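You operate a simulated robot arm through the tools that you are given. There is no shell and no other tool. Be economical: measure what you need, move in short steps, check, and stop when the job is done.

You run a simulated two-armed robot. Do the job below in one go: nothing can be reset, and whatever is moved stays where it is left.

TASK
Take the yellow canister and put it on the top of the jug table. Pick up the strainer basket from the left half of the bench with one hand, pass it to the other hand and put it on the upper shelf of the blue rack. Count the blue pipe fittings on the left half of the bench, then put as many of the red blocks from the left half of the bench on the top of the jug table. Put the sign labelled "ready" from the left half of the bench in the deep grey tray. Pull the bath lid open. Do these in any order. Set down upright: yellow canister, strainer basket, red block.

Only the result counts: the job must be done as asked and must still hold three seconds after the hand-in. Knocking over, shifting, dropping, spilling or breaking anything else fails it. A push-on lid holds only when it is set on centred and level and pressed home; a screw cap is set on level and turned clockwise until tight.

THE ROBOT
Two 7-joint arms with two-finger parallel grippers on one trunk, on a base that drives. Base frame: it is fixed to the floor where the robot stands at the start and does not move with it; the origin is under the middle of the robot, x ahead of it, y to its left, z up; the surface under the hand at the start is at about z = 850. Units: mm, rad, N and s.
The left shoulder is at the start at [20, 170, 1203], the right one opposite. With the tool pointing down near the work surface each hand reaches from about 160 to 660 mm from the robot's upright axis, wherever it stands, measured 20 degrees to its own side. Places, roughly: bath lid [400, 900, 900]; blue pipe fitting (7x7x7 cm) [700, -300, 900]; deep grey tray (20x17x7 cm) [700, 100, 900]; red block (3x6x5 cm) [1100, -200, 900]; red block (3x8x5 cm) [700, -400, 900]; sign [250, 500, 1000]; strainer basket (7x7x12 cm) [600, -100, 900]; top of the jug table [2900, 1800, 800]; upper shelf of the blue rack [-900, -500, 1000]; yellow canister (6x6x9 cm) [500, 0, 900]. Payload 3.8 kg a hand.
Tool frame (each hand has its own): the origin (TCP) lies between the finger pads and is the grasp point; the fingertips stand 30 mm ahead of it; z points along the fingers, y is the line along which they close. The gripper opens to 110 mm. The fingers are 20 mm wide and 10 mm thick; the gripper's body (48 by 112 mm) begins 55 mm behind the TCP.
Orientation is that of the tool frame in the base frame, as [roll, pitch, yaw] about the fixed x, y, z axes, in that order (R = Rz(yaw) Ry(pitch) Rx(roll)). With the fingers straight down and closing along the base's y, the tool's x points along the base's -x, its y along +y and its z along -z.

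THE INTERFACE
- The arms move only by the tool send_rows. It takes "left_series", "right_series" or both (then of equal length, played together; a hand with none holds still); each is one flat list of numbers, 7 for each row, row after row: the shift along the base's x, y, z in units of 20 mm (1.0 is 20 mm), then the turn, a rotation vector about the base's x, y, z in units of 8 degrees (1.0 is 8 degrees), then the closure, from 0 (fully open) to 1 (shut). In form: [tx, ty, tz, rx, ry, rz, hand, tx, ty, tz, rx, ry, rz, hand, ...]. A call has 1 to 10 rows; each row shifts and turns the commanded pose from where the row before left it. A call with a number of a shift or a turn outside -1 to 1 is refused whole. A row lasts 0.2 s, in which the tool goes at most 50 mm and 0.15 rad; a call with a longer step from one row to the next is refused whole, and so is a gripper value outside its range. A pose out of reach is approached as far as the arm can. The call stops where the force on the tool passes 40 N (or 10 N more than at its start, if that is more) or the arm is blocked; 0.2 s more then pass. The fingers move at their own pace (about 72 mm/s each) and stop on an object; they squeeze with about 25 N. The grip force told is the motor's: it shows also when the fingers shut on nothing. Time passes only in rows, and 0.2 s behind the last, so rows that do not move let the fingers close. The reply holds the time, the measured pose of the TCP, the force on the tool along the base axes, the opening and the grip force, in the units named above and with some noise, with the torque about the TCP (base axes, N m) and any sound that the robot's microphone picked up.
- Cameras (640 x 400 px; columns grow to the right, rows downward): "scene" is now at [107.1, 17.9, 1351.4]; the picture's right is [0.21, -0.98, 0.00], its down [-0.58, -0.12, -0.81] and it looks along [0.79, 0.17, -0.59] (base axes); focal length 214 px, centre (320, 200). "left" rides on the left gripper at [72, -17, -103] in its tool frame; the picture's right is [0.23, 0.97, 0.00], its down [-0.76, 0.18, -0.62] and it looks along [-0.61, 0.14, 0.78] (tool axes); focal length 222 px, centre (320, 200). "right" rides on the right gripper at [72, 17, -103] in its tool frame; the picture's right is [-0.23, 0.97, 0.00], its down [-0.76, -0.18, -0.62] and it looks along [-0.61, -0.14, 0.78] (tool axes); focal length 222 px, centre (320, 200). There is no depth. A picture from a camera that has moved, and an enlarged one, comes with that camera's place and axes in the base frame and with its lens.
- grab_frame(camera): a new picture of that camera. No time passes.
- raise_lower(by): slides the trunk up (or, below 0, down) by that many mm; the arms and the scene camera ride with it, the base frame stays. It gives what a move gives, with no picture.
- roll_base(legs): drives the robot by 1 to 6 legs, each [ahead, turn to the left] in mm and rad, along the robot's own axes; the way and the turn of a leg run together, so that a leg with both is an arc; at most 1500 mm and 3.142 rad a leg. The arms and the cameras ride along, it lands a little off, and it stops where it bumps. It gives what a move gives.
- head_to(pan, tilt): turns the head with the scene camera to pan (to the left, within 1.396 rad either way) and tilt (down, from -0.506 to 1.204), counted from straight ahead of the robot. It gives what a move gives.
- close_up(camera, box): a new picture of the part [left, top, right, bottom] of that camera's present view, enlarged. No time passes.
- close_job(): hands the job in; it is judged then, once.

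Work in short steps. Places have to be worked out from the pictures, the camera data and where the tool is seen: move nearer, look again, correct. Check each grasp and each placing, and mend what went wrong. You have 186 turns and 158 pictures in all, those below and enlarged ones among them. Open the grippers and draw the arms clear of the work before you hand the job in, unless the task says otherwise.

The tools are called after "Call:" as name(argument=value, ...) on one line, values as JSON. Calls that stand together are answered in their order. send_rows: Moves the arms, as the interface text tells. Its arguments: {"type":"object","properties":{"left_series":{"type":"array","items":{"type":"number"}},"right_series":{"type":"array","items":{"type":"number"}}},"required":[]} The other tools are called the same way: raise_lower (by) slides the trunk up or down; roll_base (legs) drives the base; head_to (pan, tilt) turns the head that bears the scene camera; grab_frame (camera) takes a picture; close_up (camera, box) takes an enlarged picture of a part of a camera's view; close_job () hands the job in.

At the start:

```text
time_s: 0.0
left_tcp_pos: [286.0, 344.0, 1176.4]
left_tcp_rot: [3.141, 0.0, 3.141]
left_force: [1.0, 1.1, -0.7]
left_moment: [0.01, 0.03, -0.01]
left_gripper_width: 110.1
left_finger_force: 0.1
right_tcp_pos: [421.8, -15.0, 1118.3]
right_tcp_rot: [3.142, 0.0, 3.141]
right_force: [-0.1, 0.9, 0.5]
right_moment: [0.01, 0.02, -0.03]
right_gripper_width: 110.0
right_finger_force: 0.2
trunk travel left (down, up): [-300.0, 270.0]
robot x, y, heading: [-1.3, -1.8, -0.002]
head pan, tilt: [0.213, 0.63]
```

scene: 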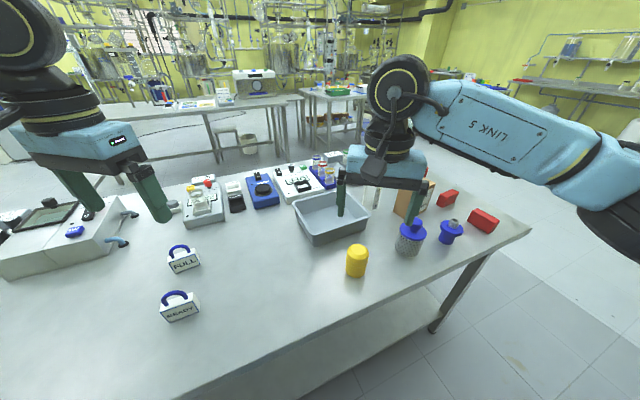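
right: 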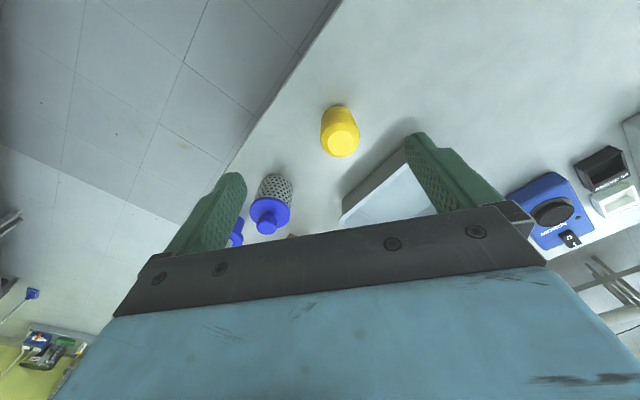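
left: 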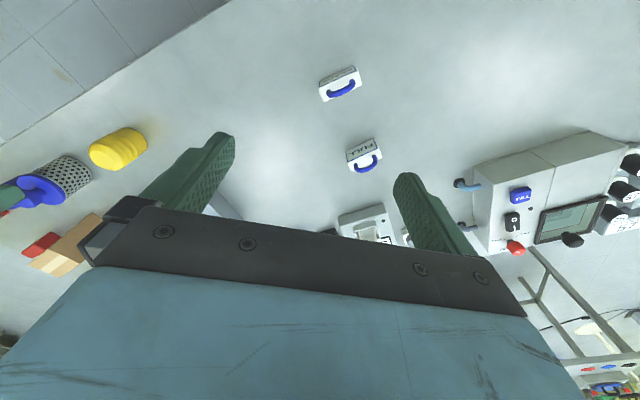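

I'll survey the surroundings first: look to the left, ahead and to the right with the head.

Call:
head_to(pan=1.0, tilt=0.5)

Call:
grab_frame(camera="scene")

Call:
head_to(pan=-0.9, tilt=0.5)

Call:
grab_frame(camera="scene")

Call:
head_to(pan=-0.2, tilt=0.75)

Call:
grab_frame(camera="scene")

```text
time_s: 1.1
left_tcp_pos: [285.9, 344.2, 1176.6]
left_tcp_rot: [3.141, 0.001, -3.141]
left_force: [0.1, -0.5, 0.2]
left_moment: [0.03, 0.01, 0.02]
left_gripper_width: 109.9
left_finger_force: 0.0
right_tcp_pos: [420.8, -13.9, 1118.1]
right_tcp_rot: [3.141, -0.001, -3.141]
right_force: [-0.1, 0.6, -0.4]
right_moment: [-0.01, -0.03, -0.05]
right_gripper_width: 109.9
right_finger_force: 0.1
trunk travel left (down, up): [-300.0, 270.0]
robot x, y, heading: [-0.2, -5.4, -0.006]
head pan, tilt: [1.0, 0.499]
```

```text
154 pictures are left
camera scene: at [70.8, 75.9, 1363.0], right [0.84, -0.54, 0.0], down [-0.26, -0.4, -0.88], along [0.47, 0.74, -0.48], focal length 214 px, centre (320, 200)
```

scene: 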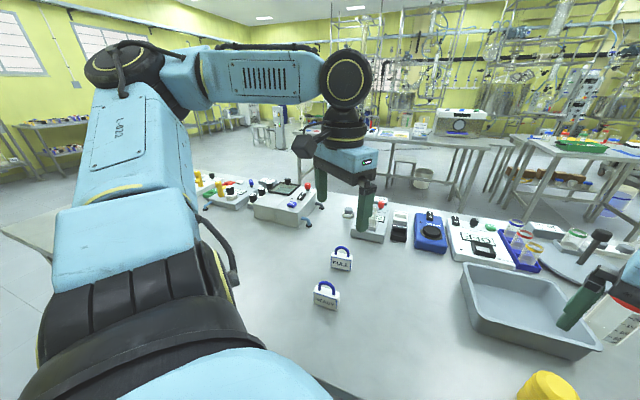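

```text
time_s: 3.0
left_tcp_pos: [286.3, 344.1, 1177.2]
left_tcp_rot: [3.14, 0.0, -3.14]
left_force: [0.8, 0.1, -0.1]
left_moment: [0.0, -0.02, 0.02]
left_gripper_width: 110.1
left_finger_force: 0.0
right_tcp_pos: [420.9, -14.2, 1117.5]
right_tcp_rot: [3.141, 0.0, -3.141]
right_force: [-0.4, -0.2, 0.2]
right_moment: [0.0, 0.02, -0.01]
right_gripper_width: 109.9
right_finger_force: 0.1
trunk travel left (down, up): [-300.0, 270.0]
robot x, y, heading: [-0.3, 1.0, -0.003]
head pan, tilt: [-0.901, 0.499]
```

```text
153 pictures are left
camera scene: at [78.2, -71.9, 1363.0], right [-0.78, -0.62, 0.0], down [-0.3, 0.38, -0.88], along [0.55, -0.69, -0.48], focal length 214 px, centre (320, 200)
```

scene: 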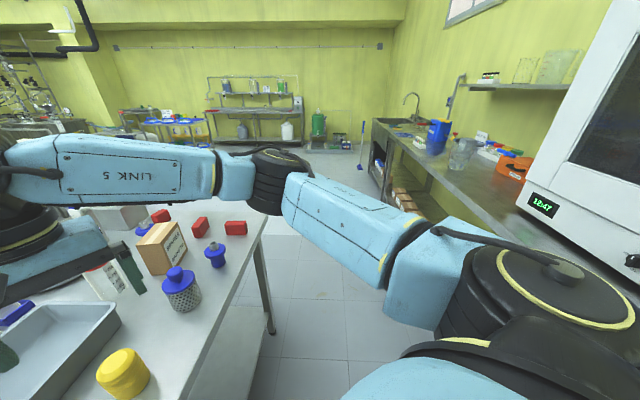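

```text
time_s: 4.1
left_tcp_pos: [285.0, 343.4, 1177.3]
left_tcp_rot: [3.14, 0.001, -3.14]
left_force: [0.8, 0.2, 0.8]
left_moment: [0.0, -0.02, 0.05]
left_gripper_width: 110.0
left_finger_force: 0.1
right_tcp_pos: [421.8, -14.1, 1119.8]
right_tcp_rot: [-3.14, 0.001, -3.141]
right_force: [0.4, 0.1, -0.5]
right_moment: [0.0, -0.01, -0.01]
right_gripper_width: 110.0
right_finger_force: 0.0
trunk travel left (down, up): [-300.0, 270.0]
robot x, y, heading: [0.8, 0.5, -0.001]
head pan, tilt: [-0.201, 0.75]
```

```text
152 pictures are left
camera scene: at [102.8, -17.2, 1341.1], right [-0.2, -0.98, 0.0], down [-0.67, 0.14, -0.73], along [0.72, -0.15, -0.68], focal length 214 px, centre (320, 200)
```

scene: 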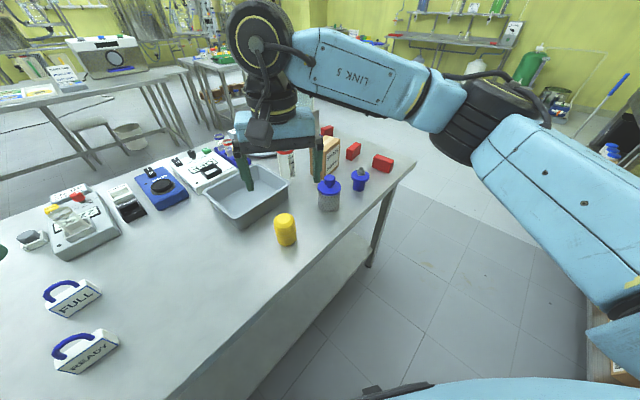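

The bench is long. I zoom in on the right-hand cluster and on the far left end of the bench to count fittings and blocks.

Call:
close_up(camera="scene", box=[180, 100, 420, 250])

Call:
head_to(pan=-0.9, tilt=0.5)

Call:
close_up(camera="scene", box=[60, 180, 300, 330])

Call:
head_to(pan=1.0, tilt=0.5)

Call:
close_up(camera="scene", box=[180, 120, 420, 270])

Call:
close_up(camera="scene", box=[400, 150, 640, 300])

```text
2.67 times, centred on (300, 175) of scene
camera zoom: at [102.8, -17.2, 1341.1], right [-0.2, -0.98, 0.0], down [-0.67, 0.14, -0.73], along [0.72, -0.15, -0.68], focal length 572 px, centre (373, 267)
```

zoom: 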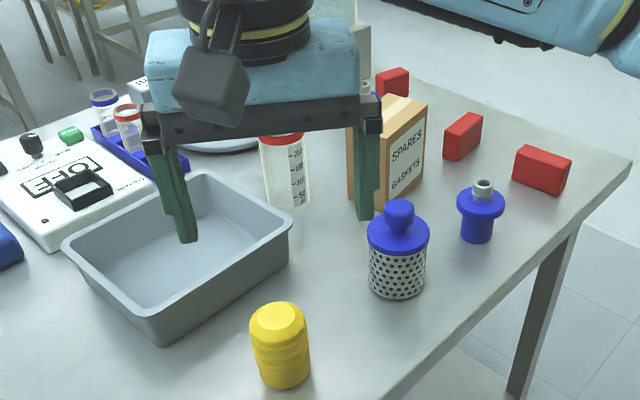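

```text
time_s: 5.1
left_tcp_pos: [285.3, 344.7, 1177.2]
left_tcp_rot: [-3.14, 0.0, -3.14]
left_force: [-0.2, -0.6, 0.1]
left_moment: [-0.01, -0.03, -0.05]
left_gripper_width: 110.0
left_finger_force: 0.0
right_tcp_pos: [421.1, -14.2, 1119.4]
right_tcp_rot: [-3.141, 0.001, -3.14]
right_force: [-0.2, 0.5, -0.6]
right_moment: [0.01, -0.01, 0.0]
right_gripper_width: 110.1
right_finger_force: 0.0
trunk travel left (down, up): [-300.0, 270.0]
robot x, y, heading: [1.1, 2.3, 0.004]
head pan, tilt: [-0.901, 0.499]
```

```text
2.67 times, centred on (180, 255) of scene
camera zoom: at [78.2, -71.9, 1363.0], right [-0.78, -0.62, 0.0], down [-0.3, 0.38, -0.88], along [0.55, -0.69, -0.48], focal length 572 px, centre (693, 53)
```

zoom: 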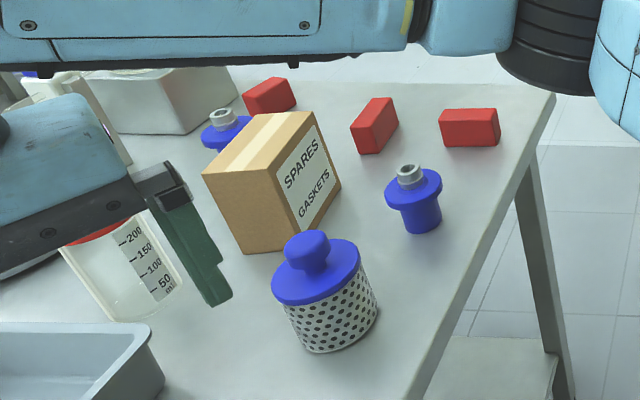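

```text
time_s: 7.0
left_tcp_pos: [284.6, 344.5, 1177.5]
left_tcp_rot: [3.141, -0.001, -3.14]
left_force: [0.2, -0.4, 0.2]
left_moment: [-0.01, -0.01, -0.01]
left_gripper_width: 110.1
left_finger_force: 0.1
right_tcp_pos: [420.8, -13.6, 1117.8]
right_tcp_rot: [3.141, -0.001, -3.14]
right_force: [0.5, -0.2, -0.2]
right_moment: [-0.02, -0.02, -0.01]
right_gripper_width: 109.8
right_finger_force: 0.1
trunk travel left (down, up): [-300.0, 270.0]
robot x, y, heading: [-1.0, 0.7, 0.001]
head pan, tilt: [1.0, 0.499]
```

```text
2.67 times, centred on (300, 195) of scene
camera zoom: at [70.8, 75.9, 1363.0], right [0.84, -0.54, 0.0], down [-0.26, -0.4, -0.88], along [0.47, 0.74, -0.48], focal length 572 px, centre (373, 213)
```

zoom: 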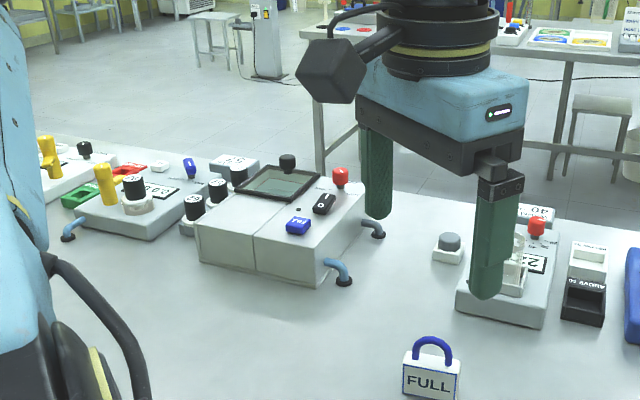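

```text
2.67 times, centred on (520, 225) of scene
camera zoom: at [70.8, 75.9, 1363.0], right [0.84, -0.54, 0.0], down [-0.26, -0.4, -0.88], along [0.47, 0.74, -0.48], focal length 572 px, centre (-213, 133)
```

zoom: 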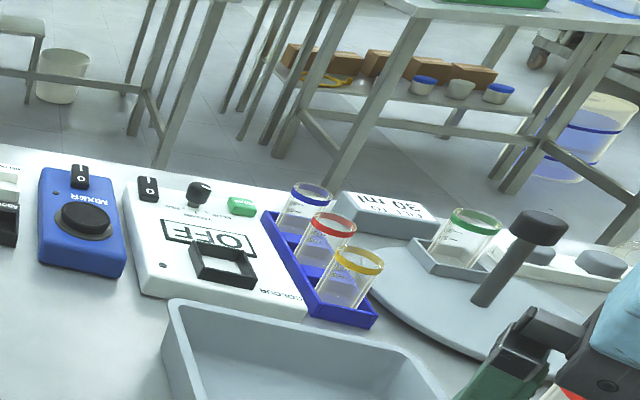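

I zoom on the signs with the left hand camera and the bath unit with the scene camera.

Call:
close_up(camera="left", box=[280, 40, 440, 180])

Call:
head_to(pan=0.9, tilt=0.95)

Call:
grab_frame(camera="scene")

```text
2.86 times, centred on (360, 110) of left
camera zoom: at [213.3, 326.7, 1278.5], right [-0.23, 0.97, 0.0], down [0.76, 0.18, 0.62], along [0.61, 0.14, -0.78], focal length 635 px, centre (206, 457)
```

zoom: 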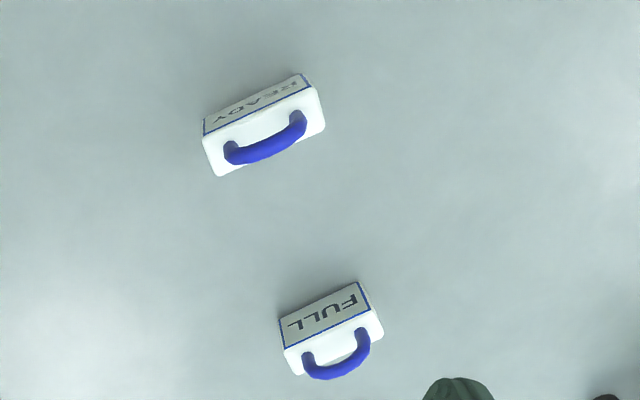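

```text
time_s: 7.9
left_tcp_pos: [285.4, 343.6, 1176.4]
left_tcp_rot: [-3.141, 0.0, -3.141]
left_force: [0.0, 0.1, 0.3]
left_moment: [0.04, -0.04, 0.01]
left_gripper_width: 110.1
left_finger_force: 0.1
right_tcp_pos: [420.9, -13.4, 1118.0]
right_tcp_rot: [-3.141, 0.0, -3.14]
right_force: [-0.9, 0.3, -0.4]
right_moment: [0.0, -0.01, -0.05]
right_gripper_width: 110.2
right_finger_force: 0.0
trunk travel left (down, up): [-300.0, 270.0]
robot x, y, heading: [0.2, -0.8, -0.002]
head pan, tilt: [0.901, 0.949]
```

```text
146 pictures are left
camera scene: at [66.8, 56.4, 1325.6], right [0.78, -0.62, 0.0], down [-0.5, -0.64, -0.58], along [0.36, 0.46, -0.81], focal length 214 px, centre (320, 200)
```

scene: 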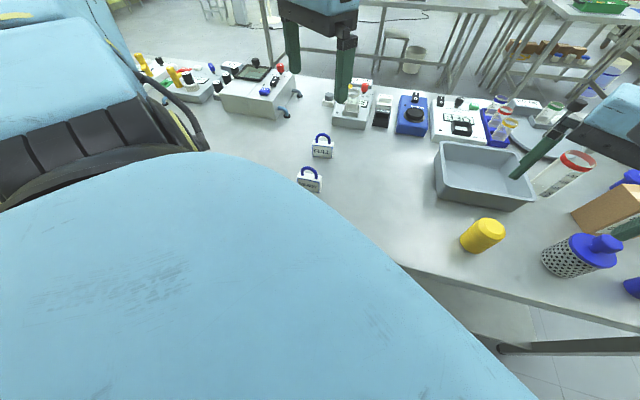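

Both estimates put READY at about (283, 374), long side along the bench edge, 22 mm thick. I turn the left hand so it closes across the thickness and come down to z≈1035 for another look.

Call:
send_rows(left_series=[0, 0.22, -1, 0, 0, -0.957, 0.3, 0, 0.22, -1, 0, 0, -0.957, 0.3, 0, 0.22, -1, 0, 0, -0.957, 0.3, 0, 0.22, -1, 0, 0, -0.957, 0.3, 0, 0.22, -1, 0, 0, -0.957, 0.3, 0, 0.22, -1, 0, 0, -0.957, 0.3, 0, 0.22, -1, 0, 0, -0.957, 0.3])

Call:
grab_frame(camera="left")

Call:
grab_frame(camera="scene")

```text
time_s: 9.5
left_tcp_pos: [285.5, 376.7, 1037.6]
left_tcp_rot: [3.141, 0.0, 2.204]
left_force: [0.9, -0.7, -0.4]
left_moment: [0.01, 0.02, 0.01]
left_gripper_width: 76.9
left_finger_force: 0.0
right_tcp_pos: [422.3, -13.5, 1118.5]
right_tcp_rot: [3.141, 0.0, -3.141]
right_force: [-0.6, 0.0, 0.0]
right_moment: [0.0, 0.0, 0.01]
right_gripper_width: 109.8
right_finger_force: 0.1
trunk travel left (down, up): [-300.0, 270.0]
robot x, y, heading: [3.0, 1.4, -0.001]
head pan, tilt: [0.901, 0.949]
```

```text
145 pictures are left
camera left: at [228.5, 423.5, 1138.4], right [0.65, 0.76, 0.0], down [0.59, -0.51, 0.62], along [0.47, -0.41, -0.78], focal length 222 px, centre (320, 200)
```

left: 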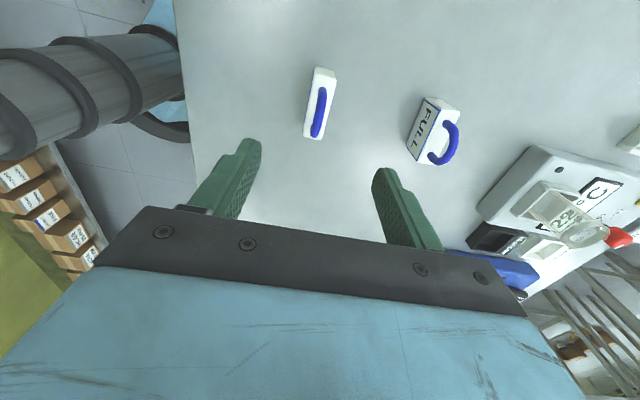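

```text
144 pictures are left
camera scene: at [66.8, 56.7, 1325.5], right [0.78, -0.62, 0.0], down [-0.51, -0.64, -0.58], along [0.36, 0.46, -0.81], focal length 214 px, centre (320, 200)
```

scene: 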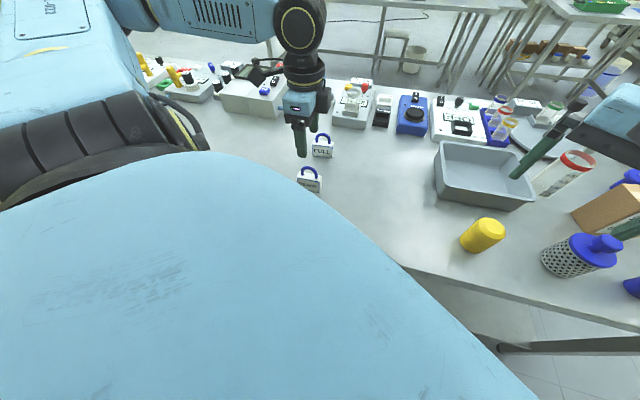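

READY is nearly under the hand at about (279, 376), aligned within a couple of degrees. I correct, descend to z≈898 and close.

Call:
send_rows(left_series=[-0.3, 0, -1, 0, 0, 0, 0.35, 0, 0, -1, 0, 0, 0, 0.35, 0, 0, -1, 0, 0, 0, 0.35, 0, 0, -1, 0, 0, 0, 0.35, 0, 0, -1, 0, 0, 0, 0.35, 0, 0, -1, 0, 0, 0, 0.35])

Call:
grab_frame(camera="left")

```text
time_s: 10.9
left_tcp_pos: [279.6, 374.9, 916.6]
left_tcp_rot: [-3.141, -0.001, 2.207]
left_force: [-0.2, 0.0, 0.9]
left_moment: [-0.01, 0.0, 0.01]
left_gripper_width: 71.5
left_finger_force: 0.1
right_tcp_pos: [422.0, -14.4, 1118.6]
right_tcp_rot: [-3.141, -0.001, -3.141]
right_force: [0.9, -0.7, 0.2]
right_moment: [-0.02, -0.03, 0.01]
right_gripper_width: 110.0
right_finger_force: 0.0
trunk travel left (down, up): [-300.0, 270.0]
robot x, y, heading: [-0.9, 1.7, -0.003]
head pan, tilt: [0.901, 0.949]
```

```text
143 pictures are left
camera left: at [223.1, 422.6, 1018.1], right [0.65, 0.76, 0.0], down [0.6, -0.51, 0.62], along [0.47, -0.4, -0.78], focal length 222 px, centre (320, 200)
```

left: 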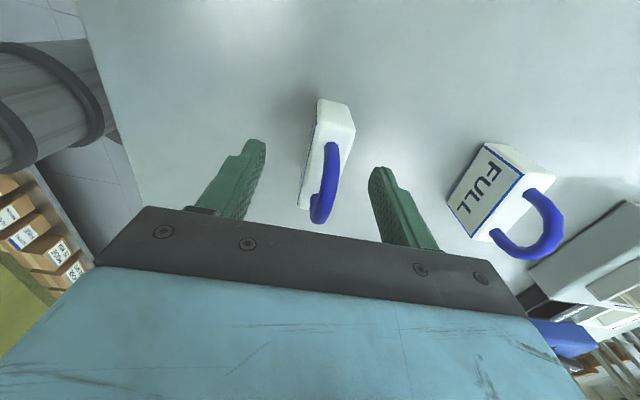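

Sign sits between the fingers. Down another 18 mm and close.

Call:
send_rows(left_series=[0, 0, -0.9, 0, 0, 0, 0.35, 0, 0, 0, 0, 0, 0, 1, 0, 0, 0, 0, 0, 0, 1, 0, 0, 0, 0, 0, 0, 1, 0, 0, 0, 0, 0, 0, 1])

Call:
grab_frame(camera="left")

```text
time_s: 12.1
left_tcp_pos: [279.7, 373.7, 897.7]
left_tcp_rot: [-3.141, -0.001, 2.207]
left_force: [-0.3, 0.6, 1.2]
left_moment: [0.02, 0.02, 0.01]
left_gripper_width: 23.5
left_finger_force: 25.3
right_tcp_pos: [420.5, -15.2, 1118.8]
right_tcp_rot: [3.141, 0.0, 3.14]
right_force: [0.0, 0.1, 0.4]
right_moment: [0.02, 0.04, 0.04]
right_gripper_width: 110.0
right_finger_force: 0.0
trunk travel left (down, up): [-300.0, 270.0]
robot x, y, heading: [-1.5, 1.3, 0.002]
head pan, tilt: [0.901, 0.949]
```

```text
142 pictures are left
camera left: at [222.9, 422.0, 1000.3], right [0.65, 0.76, 0.0], down [0.6, -0.51, 0.62], along [0.47, -0.4, -0.78], focal length 222 px, centre (320, 200)
```

left: 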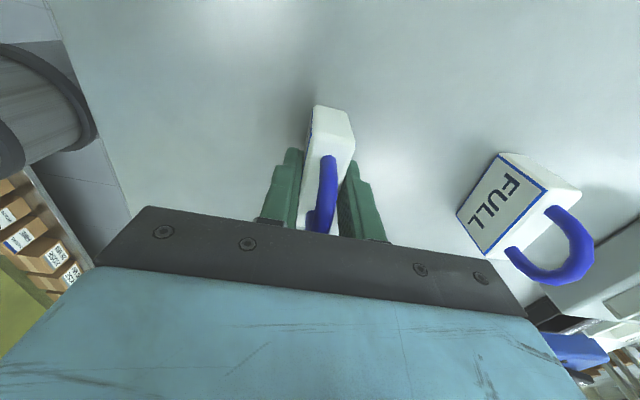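

Firm grip (23.5 mm). I lift the sign straight up 200 mm.

Call:
send_rows(left_series=[0, 0, 1, 0, 0, 0, 1, 0, 0, 1, 0, 0, 0, 1, 0, 0, 1, 0, 0, 0, 1, 0, 0, 1, 0, 0, 0, 1, 0, 0, 1, 0, 0, 0, 1, 0, 0, 1, 0, 0, 0, 1, 0, 0, 1, 0, 0, 0, 1, 0, 0, 1, 0, 0, 0, 1, 0, 0, 1, 0, 0, 0, 1, 0, 0, 1, 0, 0, 0, 1])

Call:
roll_base(legs=[[0, -0.935], [300, 0], [0, 1.57]])

Call:
head_to(pan=0, tilt=0.8)

Call:
grab_frame(camera="scene")

```text
time_s: 14.3
left_tcp_pos: [279.5, 375.4, 1099.0]
left_tcp_rot: [-3.141, 0.0, 2.205]
left_force: [-1.2, 0.1, -1.2]
left_moment: [0.01, 0.01, 0.0]
left_gripper_width: 23.4
left_finger_force: 25.6
right_tcp_pos: [422.1, -16.2, 1118.5]
right_tcp_rot: [-3.141, 0.0, -3.141]
right_force: [-0.7, 0.9, 0.1]
right_moment: [0.01, 0.01, -0.02]
right_gripper_width: 110.2
right_finger_force: 0.0
trunk travel left (down, up): [-300.0, 270.0]
robot x, y, heading: [0.8, -0.9, -0.0]
head pan, tilt: [0.901, 0.949]
```

```text
time_s: 22.5
left_tcp_pos: [181.5, 228.1, 1098.7]
left_tcp_rot: [3.141, 0.0, 2.846]
left_force: [-0.3, 0.0, -0.3]
left_moment: [0.03, -0.01, 0.02]
left_gripper_width: 23.5
left_finger_force: 25.3
right_tcp_pos: [527.3, -0.8, 1117.8]
right_tcp_rot: [-3.141, 0.0, -2.504]
right_force: [-0.2, 0.6, 0.1]
right_moment: [-0.01, -0.04, -0.01]
right_gripper_width: 110.2
right_finger_force: 0.2
trunk travel left (down, up): [-300.0, 270.0]
robot x, y, heading: [182.8, -239.8, 0.637]
head pan, tilt: [0.901, 0.949]
```

```text
time_s: 23.7
left_tcp_pos: [182.4, 227.6, 1099.1]
left_tcp_rot: [-3.141, 0.001, 2.844]
left_force: [-0.5, 0.0, -1.0]
left_moment: [0.0, 0.0, 0.02]
left_gripper_width: 23.5
left_finger_force: 24.5
right_tcp_pos: [527.5, -0.9, 1118.7]
right_tcp_rot: [-3.14, 0.001, -2.505]
right_force: [-0.4, -0.2, 0.3]
right_moment: [0.02, -0.03, 0.0]
right_gripper_width: 109.8
right_finger_force: 0.0
trunk travel left (down, up): [-300.0, 270.0]
robot x, y, heading: [180.3, -237.0, 0.637]
head pan, tilt: [0.0, 0.799]
```

```text
141 pictures are left
camera scene: at [262.4, -179.7, 1337.0], right [0.6, -0.8, 0.0], down [-0.58, -0.43, -0.7], along [0.56, 0.42, -0.72], focal length 214 px, centre (320, 200)
```

scene: 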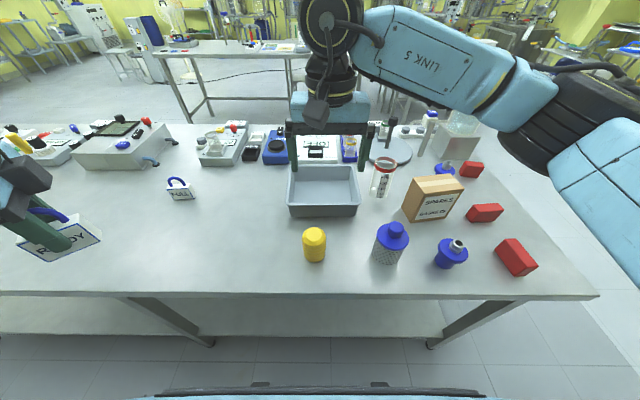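

Robot is now square to the bench. I move the right hand aside (over the strainer side) while the left hand carries the sign forward and turns.

Call:
send_rows(left_series=[0.804, 0.595, 0, 0, 0, 0.67, 1, 0.804, 0.595, 0, 0, 0, 0.67, 1, 0.804, 0.595, 0, 0, 0, 0.67, 1, 0.804, 0.595, 0, 0, 0, 0.67, 1, 0.804, 0.595, 0, 0, 0, 0.67, 1, 0.804, 0.595, 0, 0, 0, 0.67, 1, 0.804, 0.595, 0, 0, 0, 0.67, 1, 0.804, 0.595, 0, 0, 0, 0.67, 1, 0.804, 0.595, 0, 0, 0, 0.67, 1, 0.804, 0.595, 0, 0, 0, 0.67, 1], right_series=[0.35, -0.893, 0, 0, 0, 0, 0, 0.35, -0.893, 0, 0, 0, 0, 0, 0.35, -0.893, 0, 0, 0, 0, 0, 0.35, -0.893, 0, 0, 0, 0, 0, 0.35, -0.893, 0, 0, 0, 0, 0, 0.35, -0.893, 0, 0, 0, 0, 0, 0.35, -0.893, 0, 0, 0, 0, 0, 0.35, -0.893, 0, 0, 0, 0, 0, 0.35, -0.893, 0, 0, 0, 0, 0, 0.35, -0.893, 0, 0, 0, 0, 0])

Call:
send_rows(left_series=[0.595, -0.804, 0, 0, 0, 0, 1, 0.595, -0.804, 0, 0, 0, 0, 1, 0.595, -0.804, 0, 0, 0, 0, 1, 0.595, -0.804, 0, 0, 0, 0, 1, 0.595, -0.804, 0, 0, 0, 0, 1, 0.595, -0.804, 0, 0, 0, 0, 1, 0.595, -0.804, 0, 0, 0, 0, 1, 0.595, -0.804, 0, 0, 0, 0, 1, 0.595, -0.804, 0, 0, 0, 0, 1, 0.595, -0.804, 0, 0, 0, 0, 1])

Call:
send_rows(left_series=[0.95, -0.31, 0, 0, 0, 0, 1, 0.95, -0.31, 0, 0, 0, 0, 1, 0.95, -0.31, 0, 0, 0, 0, 1, 0.95, -0.31, 0, 0, 0, 0, 1, 0.95, -0.31, 0, 0, 0, 0, 1, 0.595, -0.804, 0, 0, 0, 0, 1, 0.595, -0.804, 0, 0, 0, 0, 1, 0.595, -0.804, 0, 0, 0, 0, 1, 0.595, -0.804, 0, 0, 0, 0, 1, 0.595, -0.804, 0, 0, 0, 0, 1])

Call:
grab_frame(camera="scene")

Call:
grab_frame(camera="left")

Call:
grab_frame(camera="right")

```text
time_s: 25.9
left_tcp_pos: [344.3, 347.5, 1101.2]
left_tcp_rot: [3.139, 0.001, -2.502]
left_force: [0.0, -0.8, 0.0]
left_moment: [0.0, 0.02, -0.01]
left_gripper_width: 23.4
left_finger_force: 25.3
right_tcp_pos: [597.8, -179.8, 1116.7]
right_tcp_rot: [3.141, -0.001, -2.504]
right_force: [0.5, 0.4, 0.2]
right_moment: [0.04, 0.0, 0.01]
right_gripper_width: 110.0
right_finger_force: 0.1
trunk travel left (down, up): [-300.0, 270.0]
robot x, y, heading: [180.2, -239.8, 0.631]
head pan, tilt: [0.0, 0.799]
```

```text
time_s: 28.1
left_tcp_pos: [462.1, 186.5, 1099.7]
left_tcp_rot: [-3.141, 0.003, -2.503]
left_force: [0.5, -0.6, -0.8]
left_moment: [-0.02, 0.0, 0.04]
left_gripper_width: 23.4
left_finger_force: 25.0
right_tcp_pos: [598.1, -177.9, 1117.8]
right_tcp_rot: [3.141, -0.001, -2.505]
right_force: [-0.5, -0.4, 0.8]
right_moment: [-0.01, 0.01, 0.01]
right_gripper_width: 109.8
right_finger_force: 0.1
trunk travel left (down, up): [-300.0, 270.0]
robot x, y, heading: [179.7, -242.6, 0.641]
head pan, tilt: [0.0, 0.799]
```

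```text
time_s: 30.3
left_tcp_pos: [616.8, 74.6, 1099.6]
left_tcp_rot: [3.14, -0.001, -2.504]
left_force: [0.6, -0.1, 0.0]
left_moment: [-0.01, 0.0, -0.02]
left_gripper_width: 23.4
left_finger_force: 25.0
right_tcp_pos: [598.1, -180.6, 1118.4]
right_tcp_rot: [3.14, -0.002, -2.506]
right_force: [0.2, 0.1, 0.6]
right_moment: [0.01, -0.01, -0.04]
right_gripper_width: 110.1
right_finger_force: 0.1
trunk travel left (down, up): [-300.0, 270.0]
robot x, y, heading: [179.6, -237.7, 0.638]
head pan, tilt: [0.0, 0.799]
```

```text
140 pictures are left
camera scene: at [262.8, -180.3, 1337.0], right [0.6, -0.8, 0.0], down [-0.58, -0.43, -0.7], along [0.56, 0.42, -0.72], focal length 214 px, centre (320, 200)
```

scene: 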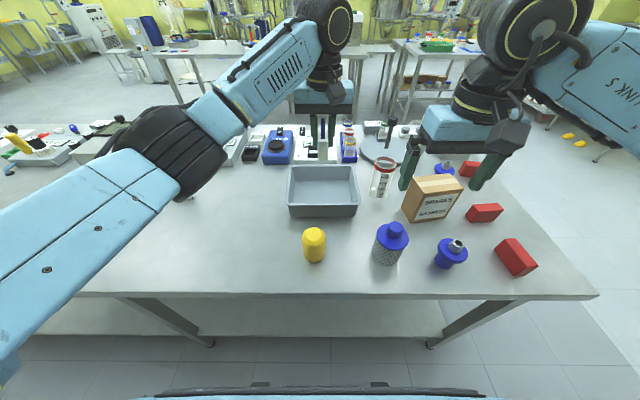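

```text
139 pictures are left
camera left: at [568.3, 17.6, 1200.6], right [-0.76, 0.65, 0.0], down [0.51, 0.6, 0.62], along [0.4, 0.48, -0.78], focal length 222 px, centre (320, 200)
```

left: 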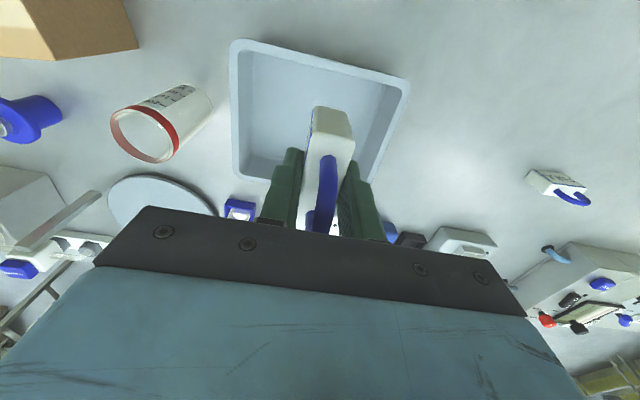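

```text
138 pictures are left
camera right: at [530.4, -209.1, 1221.6], right [-0.4, 0.92, 0.0], down [0.72, 0.31, 0.62], along [0.57, 0.25, -0.78], focal length 222 px, centre (320, 200)
```

right: 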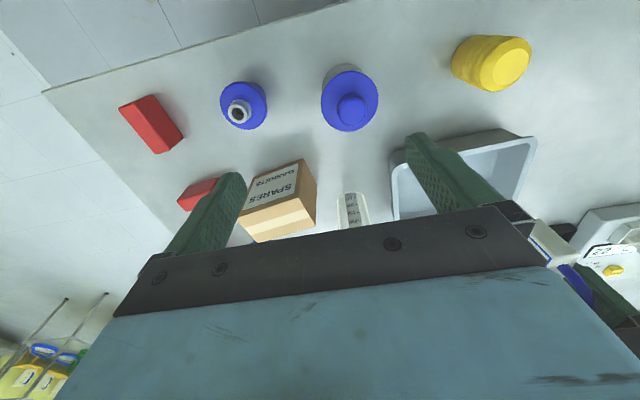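

Tray centre comes out about 40 mm further forward than the hand. I shift forward and lower the sign into the tray.

Call:
send_rows(left_series=[0.8, 0.6, 0, 0, 0, 0, 1, 0.8, 0.6, -1, 0, 0, 0, 1, 0, 0, -1, 0, 0, 0, 1, 0, 0, -1, 0, 0, 0, 1, 0, 0, -1, 0, 0, 0, 1, 0, 0, -1, 0, 0, 0, 1, 0, 0, -1, 0, 0, 0, 1, 0, 0, -1, 0, 0, 0, 1])

Call:
grab_frame(camera="left")

Call:
grab_frame(camera="scene")

```text
time_s: 32.1
left_tcp_pos: [649.0, 98.7, 958.3]
left_tcp_rot: [-3.141, 0.0, -2.503]
left_force: [-0.3, 0.3, -1.1]
left_moment: [-0.02, -0.02, 0.01]
left_gripper_width: 23.4
left_finger_force: 25.0
right_tcp_pos: [598.1, -180.0, 1118.2]
right_tcp_rot: [3.141, 0.001, -2.505]
right_force: [-1.0, 0.3, -0.4]
right_moment: [0.02, 0.01, 0.0]
right_gripper_width: 110.1
right_finger_force: 0.1
trunk travel left (down, up): [-300.0, 270.0]
robot x, y, heading: [178.9, -239.9, 0.639]
head pan, tilt: [0.0, 0.799]
```

```text
137 pictures are left
camera left: at [599.8, 41.0, 1060.3], right [-0.76, 0.65, 0.0], down [0.51, 0.6, 0.62], along [0.4, 0.48, -0.78], focal length 222 px, centre (320, 200)
```

left: 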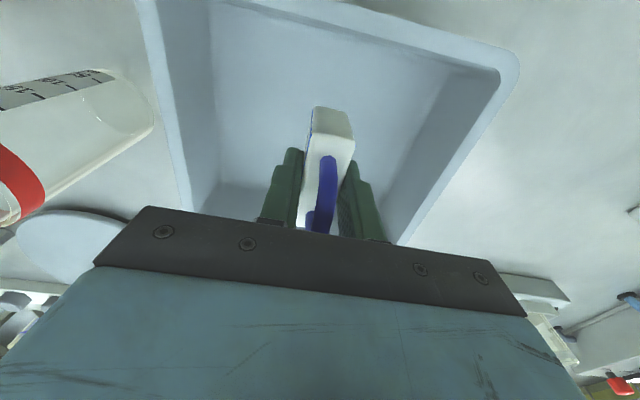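

```text
136 pictures are left
camera scene: at [262.6, -179.7, 1337.0], right [0.6, -0.8, 0.0], down [-0.58, -0.43, -0.7], along [0.56, 0.41, -0.72], focal length 214 px, centre (320, 200)
```

scene: 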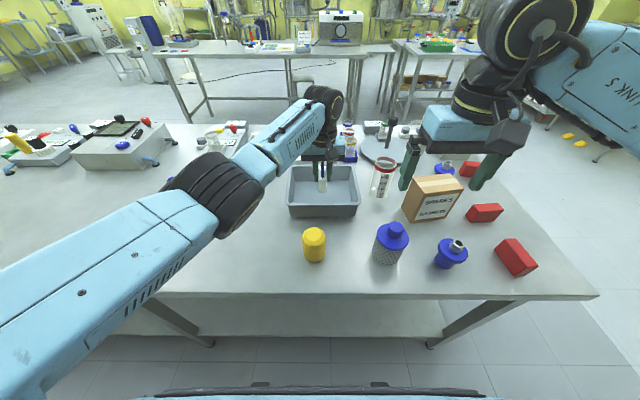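

The sign is inside the tray. I lower until it nearly touches the tray floor, then open and see.

Call:
send_rows(left_series=[0, 0, -1, 0, 0, 0, 1, 0, 0, -1, 0, 0, 0, 1, 0, 0, -0.4, 0, 0, 0, 1, 0, 0, -0.1, 0, 0, 0, 1, 0, 0, -0.1, 0, 0, 0, 1])

Call:
grab_frame(camera="left")

```text
time_s: 33.3
left_tcp_pos: [649.2, 98.2, 907.0]
left_tcp_rot: [-3.141, 0.001, -2.502]
left_force: [-0.2, 0.6, -1.2]
left_moment: [-0.02, -0.01, 0.03]
left_gripper_width: 23.5
left_finger_force: 24.8
right_tcp_pos: [597.6, -180.1, 1116.5]
right_tcp_rot: [3.141, 0.0, -2.506]
right_force: [0.2, -0.3, 0.1]
right_moment: [0.02, -0.01, -0.03]
right_gripper_width: 110.0
right_finger_force: 0.0
trunk travel left (down, up): [-300.0, 270.0]
robot x, y, heading: [178.9, -239.5, 0.639]
head pan, tilt: [0.0, 0.799]
```

```text
135 pictures are left
camera left: at [600.4, 41.4, 1008.5], right [-0.76, 0.65, 0.0], down [0.51, 0.6, 0.62], along [0.4, 0.48, -0.78], focal length 222 px, centre (320, 200)
```

left: 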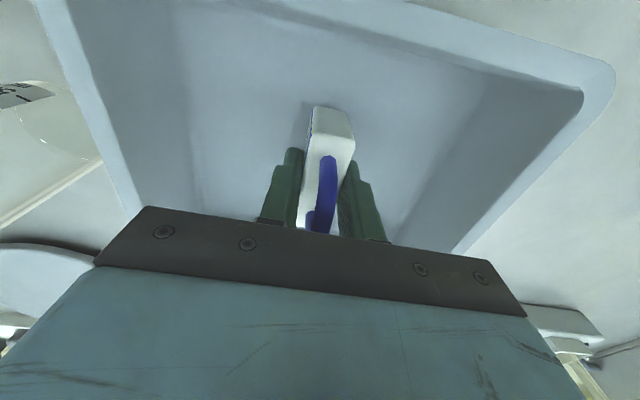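

Contact shadow is nearly closed. I creep down in small steps until contact, then open a little.

Call:
send_rows(left_series=[0, 0, -0.15, 0, 0, 0, 1, 0, 0, -0.15, 0, 0, 0, 1, 0, 0, 0, 0, 0, 0, 1])

Call:
send_rows(left_series=[0, 0, 0, 0, 0, 0, 0.5, 0, 0, 0, 0, 0, 0, 0.5, 0, 0, 0, 0, 0, 0, 0.5])

Call:
send_rows(left_series=[0, 0, 1, 0, 0, 0, 0.5, 0, 0, 1, 0, 0, 0, 0.5, 0, 0, 1, 0, 0, 0, 0.5, 0, 0, 1, 0, 0, 0, 0.5, 0, 0, 1, 0, 0, 0, 0.5, 0, 0, 1, 0, 0, 0, 0.5, 0, 0, 1, 0, 0, 0, 0.5, 0, 0, 1, 0, 0, 0, 0.5, 0, 0, 1, 0, 0, 0, 0.5, 0, 0, 1, 0, 0, 0, 0.5])

Call:
grab_frame(camera="left")

```text
time_s: 34.1
left_tcp_pos: [648.9, 98.1, 902.8]
left_tcp_rot: [-3.142, 0.003, -2.505]
left_force: [0.2, 1.3, 14.5]
left_moment: [-0.23, 0.41, -0.07]
left_gripper_width: 23.4
left_finger_force: 24.4
right_tcp_pos: [597.1, -180.7, 1118.3]
right_tcp_rot: [3.142, 0.003, -2.504]
right_force: [-0.7, -0.5, -0.6]
right_moment: [0.0, -0.02, -0.02]
right_gripper_width: 110.0
right_finger_force: 0.0
trunk travel left (down, up): [-300.0, 270.0]
robot x, y, heading: [179.8, -237.9, 0.635]
head pan, tilt: [0.0, 0.799]
```

```text
time_s: 34.9
left_tcp_pos: [647.7, 98.4, 900.8]
left_tcp_rot: [-3.141, -0.001, -2.504]
left_force: [0.6, 1.1, 0.0]
left_moment: [0.01, 0.01, -0.01]
left_gripper_width: 54.9
left_finger_force: 0.1
right_tcp_pos: [597.2, -178.8, 1117.8]
right_tcp_rot: [-3.141, 0.002, -2.506]
right_force: [0.0, 0.1, -0.2]
right_moment: [0.01, -0.01, 0.02]
right_gripper_width: 110.5
right_finger_force: 0.0
trunk travel left (down, up): [-300.0, 270.0]
robot x, y, heading: [178.0, -240.1, 0.637]
head pan, tilt: [0.0, 0.799]
```

```text
time_s: 37.1
left_tcp_pos: [647.8, 99.0, 1101.9]
left_tcp_rot: [-3.141, 0.0, -2.502]
left_force: [0.4, -0.6, 0.0]
left_moment: [0.01, 0.02, 0.0]
left_gripper_width: 54.8
left_finger_force: 0.0
right_tcp_pos: [597.5, -181.0, 1119.4]
right_tcp_rot: [3.141, 0.001, -2.505]
right_force: [-0.6, 0.1, -0.1]
right_moment: [-0.02, 0.0, 0.02]
right_gripper_width: 110.0
right_finger_force: 0.0
trunk travel left (down, up): [-300.0, 270.0]
robot x, y, heading: [178.2, -238.9, 0.639]
head pan, tilt: [0.0, 0.799]
```

```text
134 pictures are left
camera left: at [600.2, 41.0, 1203.3], right [-0.76, 0.65, 0.0], down [0.51, 0.6, 0.62], along [0.4, 0.48, -0.78], focal length 222 px, centre (320, 200)
```

left: 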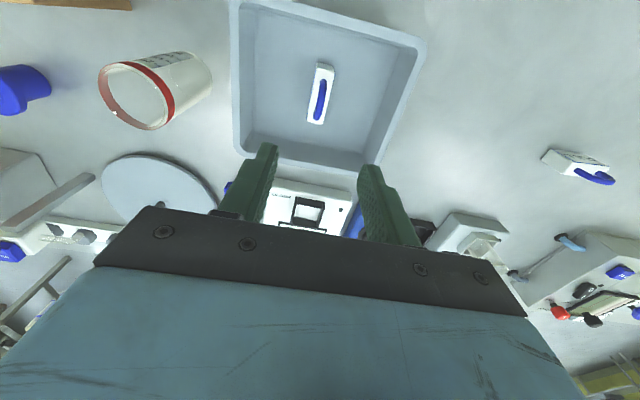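

READY lies in the tray. Now the strainer: zoom in on it from the right hand and scene cameras to see its shape.

Call:
close_up(camera="scene", box=[340, 140, 560, 290])

Call:
close_up(camera="scene", box=[250, 0, 490, 100])

```text
2.67 times, centred on (450, 215) of scene
camera zoom: at [262.3, -180.0, 1337.1], right [0.6, -0.8, 0.0], down [-0.58, -0.43, -0.7], along [0.56, 0.42, -0.72], focal length 572 px, centre (-27, 160)
```

zoom: 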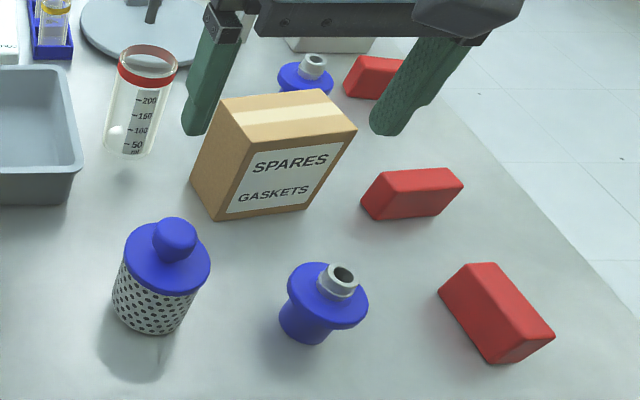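

```text
2.67 times, centred on (370, 50) of scene
camera zoom: at [262.3, -180.0, 1337.1], right [0.6, -0.8, 0.0], down [-0.58, -0.43, -0.7], along [0.56, 0.42, -0.72], focal length 572 px, centre (187, 600)
```

zoom: 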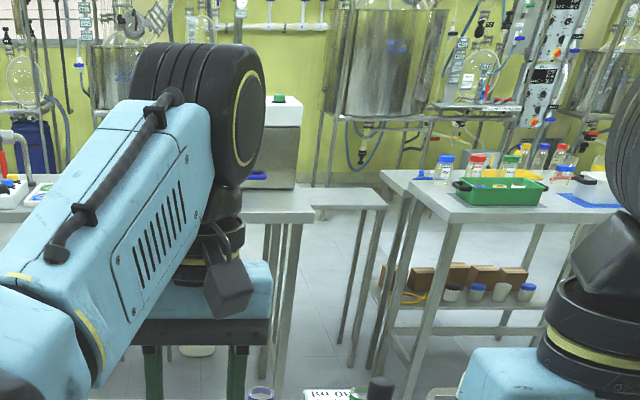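

Knob centre is at about (582, -147), flange top z≈942, knob top ≈970. I bring the right hand over it at z≈1020 and check.

Call:
send_rows(right_series=[-0.25, 0.57, 0, 0, 0, 0, 0.3, -0.25, 0.57, -1, 0, 0, 0, 0.3, -0.25, 0.57, -1, 0, 0, 0, 0.3, 0, 0, -1, 0, 0, 0, 0.3, 0, 0, -1, 0, 0, 0, 0.3, 0, 0, -1, 0, 0, 0, 0.3])

Call:
grab_frame(camera="right")

Call:
close_up(camera="scene", box=[340, 140, 560, 290])

```text
time_s: 38.5
left_tcp_pos: [647.7, 98.2, 1100.4]
left_tcp_rot: [-3.141, 0.0, -2.502]
left_force: [0.9, 0.9, -0.4]
left_moment: [0.01, -0.01, 0.01]
left_gripper_width: 54.9
left_finger_force: 0.0
right_tcp_pos: [581.8, -145.8, 1017.5]
right_tcp_rot: [-3.141, 0.002, -2.505]
right_force: [0.0, -0.4, -0.2]
right_moment: [0.01, 0.0, -0.01]
right_gripper_width: 77.1
right_finger_force: 0.0
trunk travel left (down, up): [-300.0, 270.0]
robot x, y, heading: [183.0, -237.2, 0.636]
head pan, tilt: [0.0, 0.799]
```

```text
131 pictures are left
camera right: at [514.8, -174.8, 1121.3], right [-0.4, 0.92, 0.0], down [0.72, 0.31, 0.62], along [0.57, 0.25, -0.78], focal length 222 px, centre (320, 200)
```

right: 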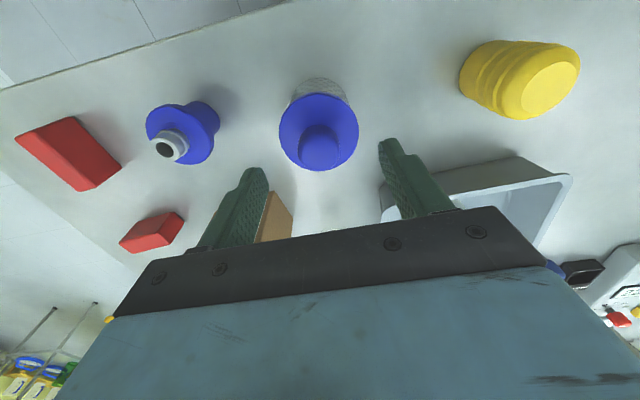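

```text
2.67 times, centred on (450, 215) of scene
camera zoom: at [262.6, -180.0, 1337.0], right [0.6, -0.8, 0.0], down [-0.58, -0.43, -0.7], along [0.56, 0.42, -0.72], focal length 572 px, centre (-27, 160)
```

zoom: 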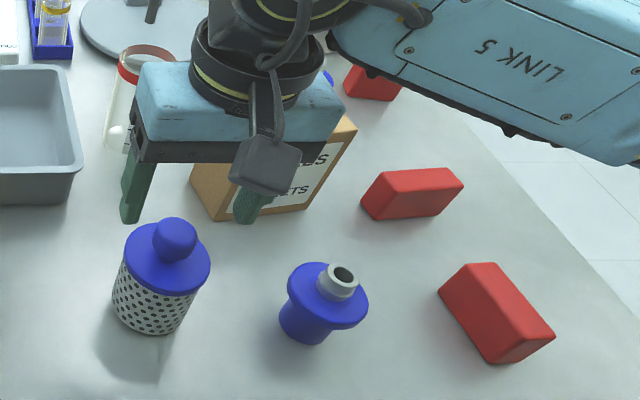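

The hand is centred over the knob. I lower to z≈976 and close on the knob.

Call:
send_rows(right_series=[0, 0, -1, 0, 0, 0, 0.35, 0, 0, -1, 0, 0, 0, 0.35, 0, 0, -0.1, 0, 0, 0, 0.35, 0, 0, 0, 0, 0, 0, 1, 0, 0, 0, 0, 0, 0, 1, 0, 0, 0, 0, 0, 0, 1])

Call:
grab_frame(camera="right")

```text
time_s: 39.9
left_tcp_pos: [649.0, 98.2, 1100.5]
left_tcp_rot: [-3.141, 0.001, -2.502]
left_force: [0.0, 0.1, -0.1]
left_moment: [0.01, 0.01, -0.01]
left_gripper_width: 55.3
left_finger_force: 0.0
right_tcp_pos: [582.4, -146.1, 976.1]
right_tcp_rot: [3.14, 0.0, -2.503]
right_force: [0.4, -0.9, 0.0]
right_moment: [0.02, -0.1, -0.03]
right_gripper_width: 33.3
right_finger_force: 25.3
trunk travel left (down, up): [-300.0, 270.0]
robot x, y, heading: [180.9, -238.6, 0.636]
head pan, tilt: [0.0, 0.799]
```

```text
129 pictures are left
camera right: at [514.8, -174.9, 1080.0], right [-0.4, 0.92, 0.0], down [0.72, 0.31, 0.62], along [0.57, 0.25, -0.78], focal length 222 px, centre (320, 200)
```

right: 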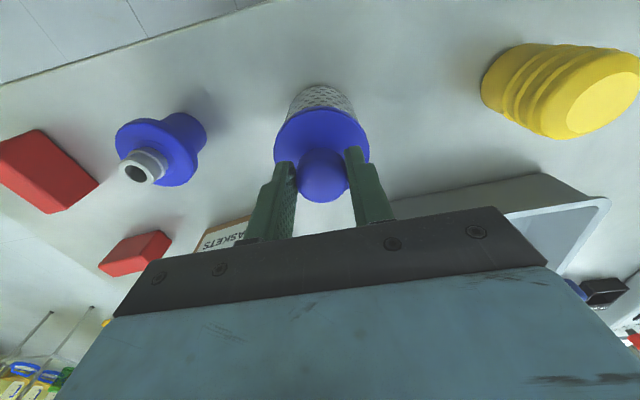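

Knob gripped at 33 mm. Lift and check that the basket comes along.

Call:
send_rows(right_series=[0, 0, 0.5, 0, 0, 0, 1, 0, 0, 1, 0, 0, 0, 1, 0, 0, 1, 0, 0, 0, 1, 0, 0, 1, 0, 0, 0, 1, 0, 0, 1, 0, 0, 0, 1, 0, 0, 1, 0, 0, 0, 1, 0, 0, 1, 0, 0, 0, 1, 0, 0, 1, 0, 0, 0, 1, 0, 0, 1, 0, 0, 0, 1, 0, 0, 1, 0, 0, 0, 1])

Call:
grab_frame(camera="scene")

```text
time_s: 42.1
left_tcp_pos: [649.5, 98.7, 1101.0]
left_tcp_rot: [3.14, 0.003, -2.502]
left_force: [0.2, 0.7, 0.5]
left_moment: [-0.03, -0.01, 0.03]
left_gripper_width: 55.3
left_finger_force: 0.1
right_tcp_pos: [581.2, -145.2, 1165.6]
right_tcp_rot: [-3.141, -0.001, -2.505]
right_force: [-0.4, 0.3, -2.6]
right_moment: [-0.01, 0.03, -0.02]
right_gripper_width: 33.4
right_finger_force: 25.1
trunk travel left (down, up): [-300.0, 270.0]
robot x, y, heading: [180.7, -238.5, 0.64]
head pan, tilt: [0.0, 0.799]
```

```text
128 pictures are left
camera scene: at [262.3, -179.8, 1337.0], right [0.6, -0.8, 0.0], down [-0.58, -0.43, -0.7], along [0.56, 0.41, -0.72], focal length 214 px, centre (320, 200)
```

scene: 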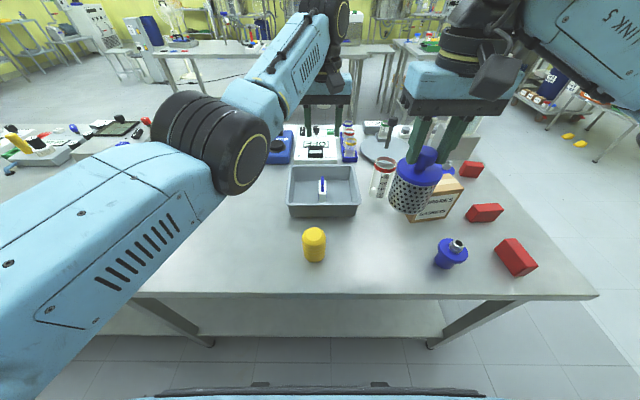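

The entire basket came up. I pull the left hand back, then turn the robot left towards the blue rack (behind) and look.

Call:
send_rows(left_series=[-0.9, 0, 0.3, 0, 0, 0, 0, -0.9, 0, 0.3, 0, 0, 0, 0, -0.9, 0, 0.3, 0, 0, 0, 0, -0.9, 0, 0.3, 0, 0, 0, 0, -0.9, 0, 0.3, 0, 0, 0, 0, -0.9, 0, 0.3, 0, 0, 0, 0, -0.9, 0, 0.3, 0, 0, 0, 0, -0.9, 0, 0.3, 0, 0, 0, 0, -0.9, 0, 0.3, 0, 0, 0, 0, -0.9, 0, 0.3, 0, 0, 0, 0])

Call:
roll_base(legs=[[0, 1.7]])

Call:
head_to(pan=0.9, tilt=0.5)

Call:
grab_frame(camera="scene")

```text
time_s: 44.3
left_tcp_pos: [467.6, 98.6, 1161.4]
left_tcp_rot: [-3.141, 0.0, -2.504]
left_force: [0.1, 0.3, -0.7]
left_moment: [-0.01, 0.01, -0.03]
left_gripper_width: 110.1
left_finger_force: 0.0
left hand out of reach, approached as far as the arm can: row 1
right_tcp_pos: [582.2, -146.0, 1166.7]
right_tcp_rot: [-3.14, -0.001, -2.505]
right_force: [0.6, 0.1, -2.2]
right_moment: [0.0, 0.0, 0.03]
right_gripper_width: 33.4
right_finger_force: 24.6
trunk travel left (down, up): [-300.0, 270.0]
robot x, y, heading: [177.2, -240.5, 0.639]
head pan, tilt: [0.0, 0.799]
```

```text
time_s: 48.8
left_tcp_pos: [-187.9, 10.2, 1160.0]
left_tcp_rot: [3.141, -0.001, -0.824]
left_force: [0.3, -0.3, -0.6]
left_moment: [0.02, 0.0, 0.01]
left_gripper_width: 110.0
left_finger_force: 0.1
right_tcp_pos: [42.1, 149.7, 1166.4]
right_tcp_rot: [3.141, 0.0, -0.824]
right_force: [0.1, 0.1, -2.5]
right_moment: [-0.02, -0.03, -0.02]
right_gripper_width: 33.3
right_finger_force: 25.1
trunk travel left (down, up): [-300.0, 270.0]
robot x, y, heading: [180.6, -240.5, 2.319]
head pan, tilt: [0.0, 0.799]
```

```text
time_s: 50.0
left_tcp_pos: [-187.1, 9.7, 1160.2]
left_tcp_rot: [3.141, 0.0, -0.825]
left_force: [-0.4, 0.0, -1.1]
left_moment: [-0.03, 0.02, 0.02]
left_gripper_width: 110.0
left_finger_force: 0.1
right_tcp_pos: [42.8, 149.3, 1166.2]
right_tcp_rot: [-3.141, 0.0, -0.825]
right_force: [0.2, 0.1, -2.9]
right_moment: [0.02, 0.0, 0.01]
right_gripper_width: 33.3
right_finger_force: 25.5
trunk travel left (down, up): [-300.0, 270.0]
robot x, y, heading: [182.2, -237.0, 2.314]
head pan, tilt: [0.901, 0.499]
```

```text
127 pictures are left
camera scene: at [75.7, -231.7, 1363.0], right [-0.08, 1.0, 0.0], down [0.48, 0.04, -0.88], along [-0.88, -0.07, -0.48], focal length 214 px, centre (320, 200)
```

scene: 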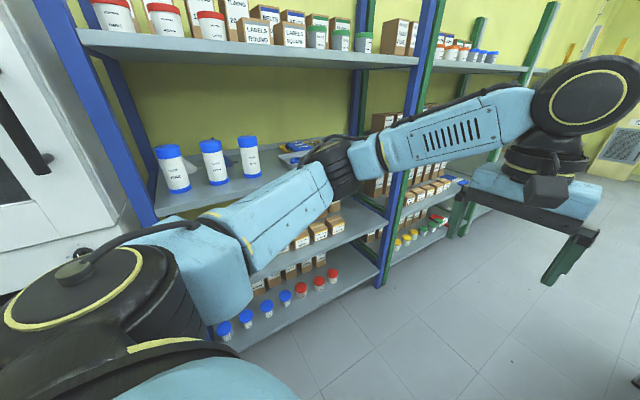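

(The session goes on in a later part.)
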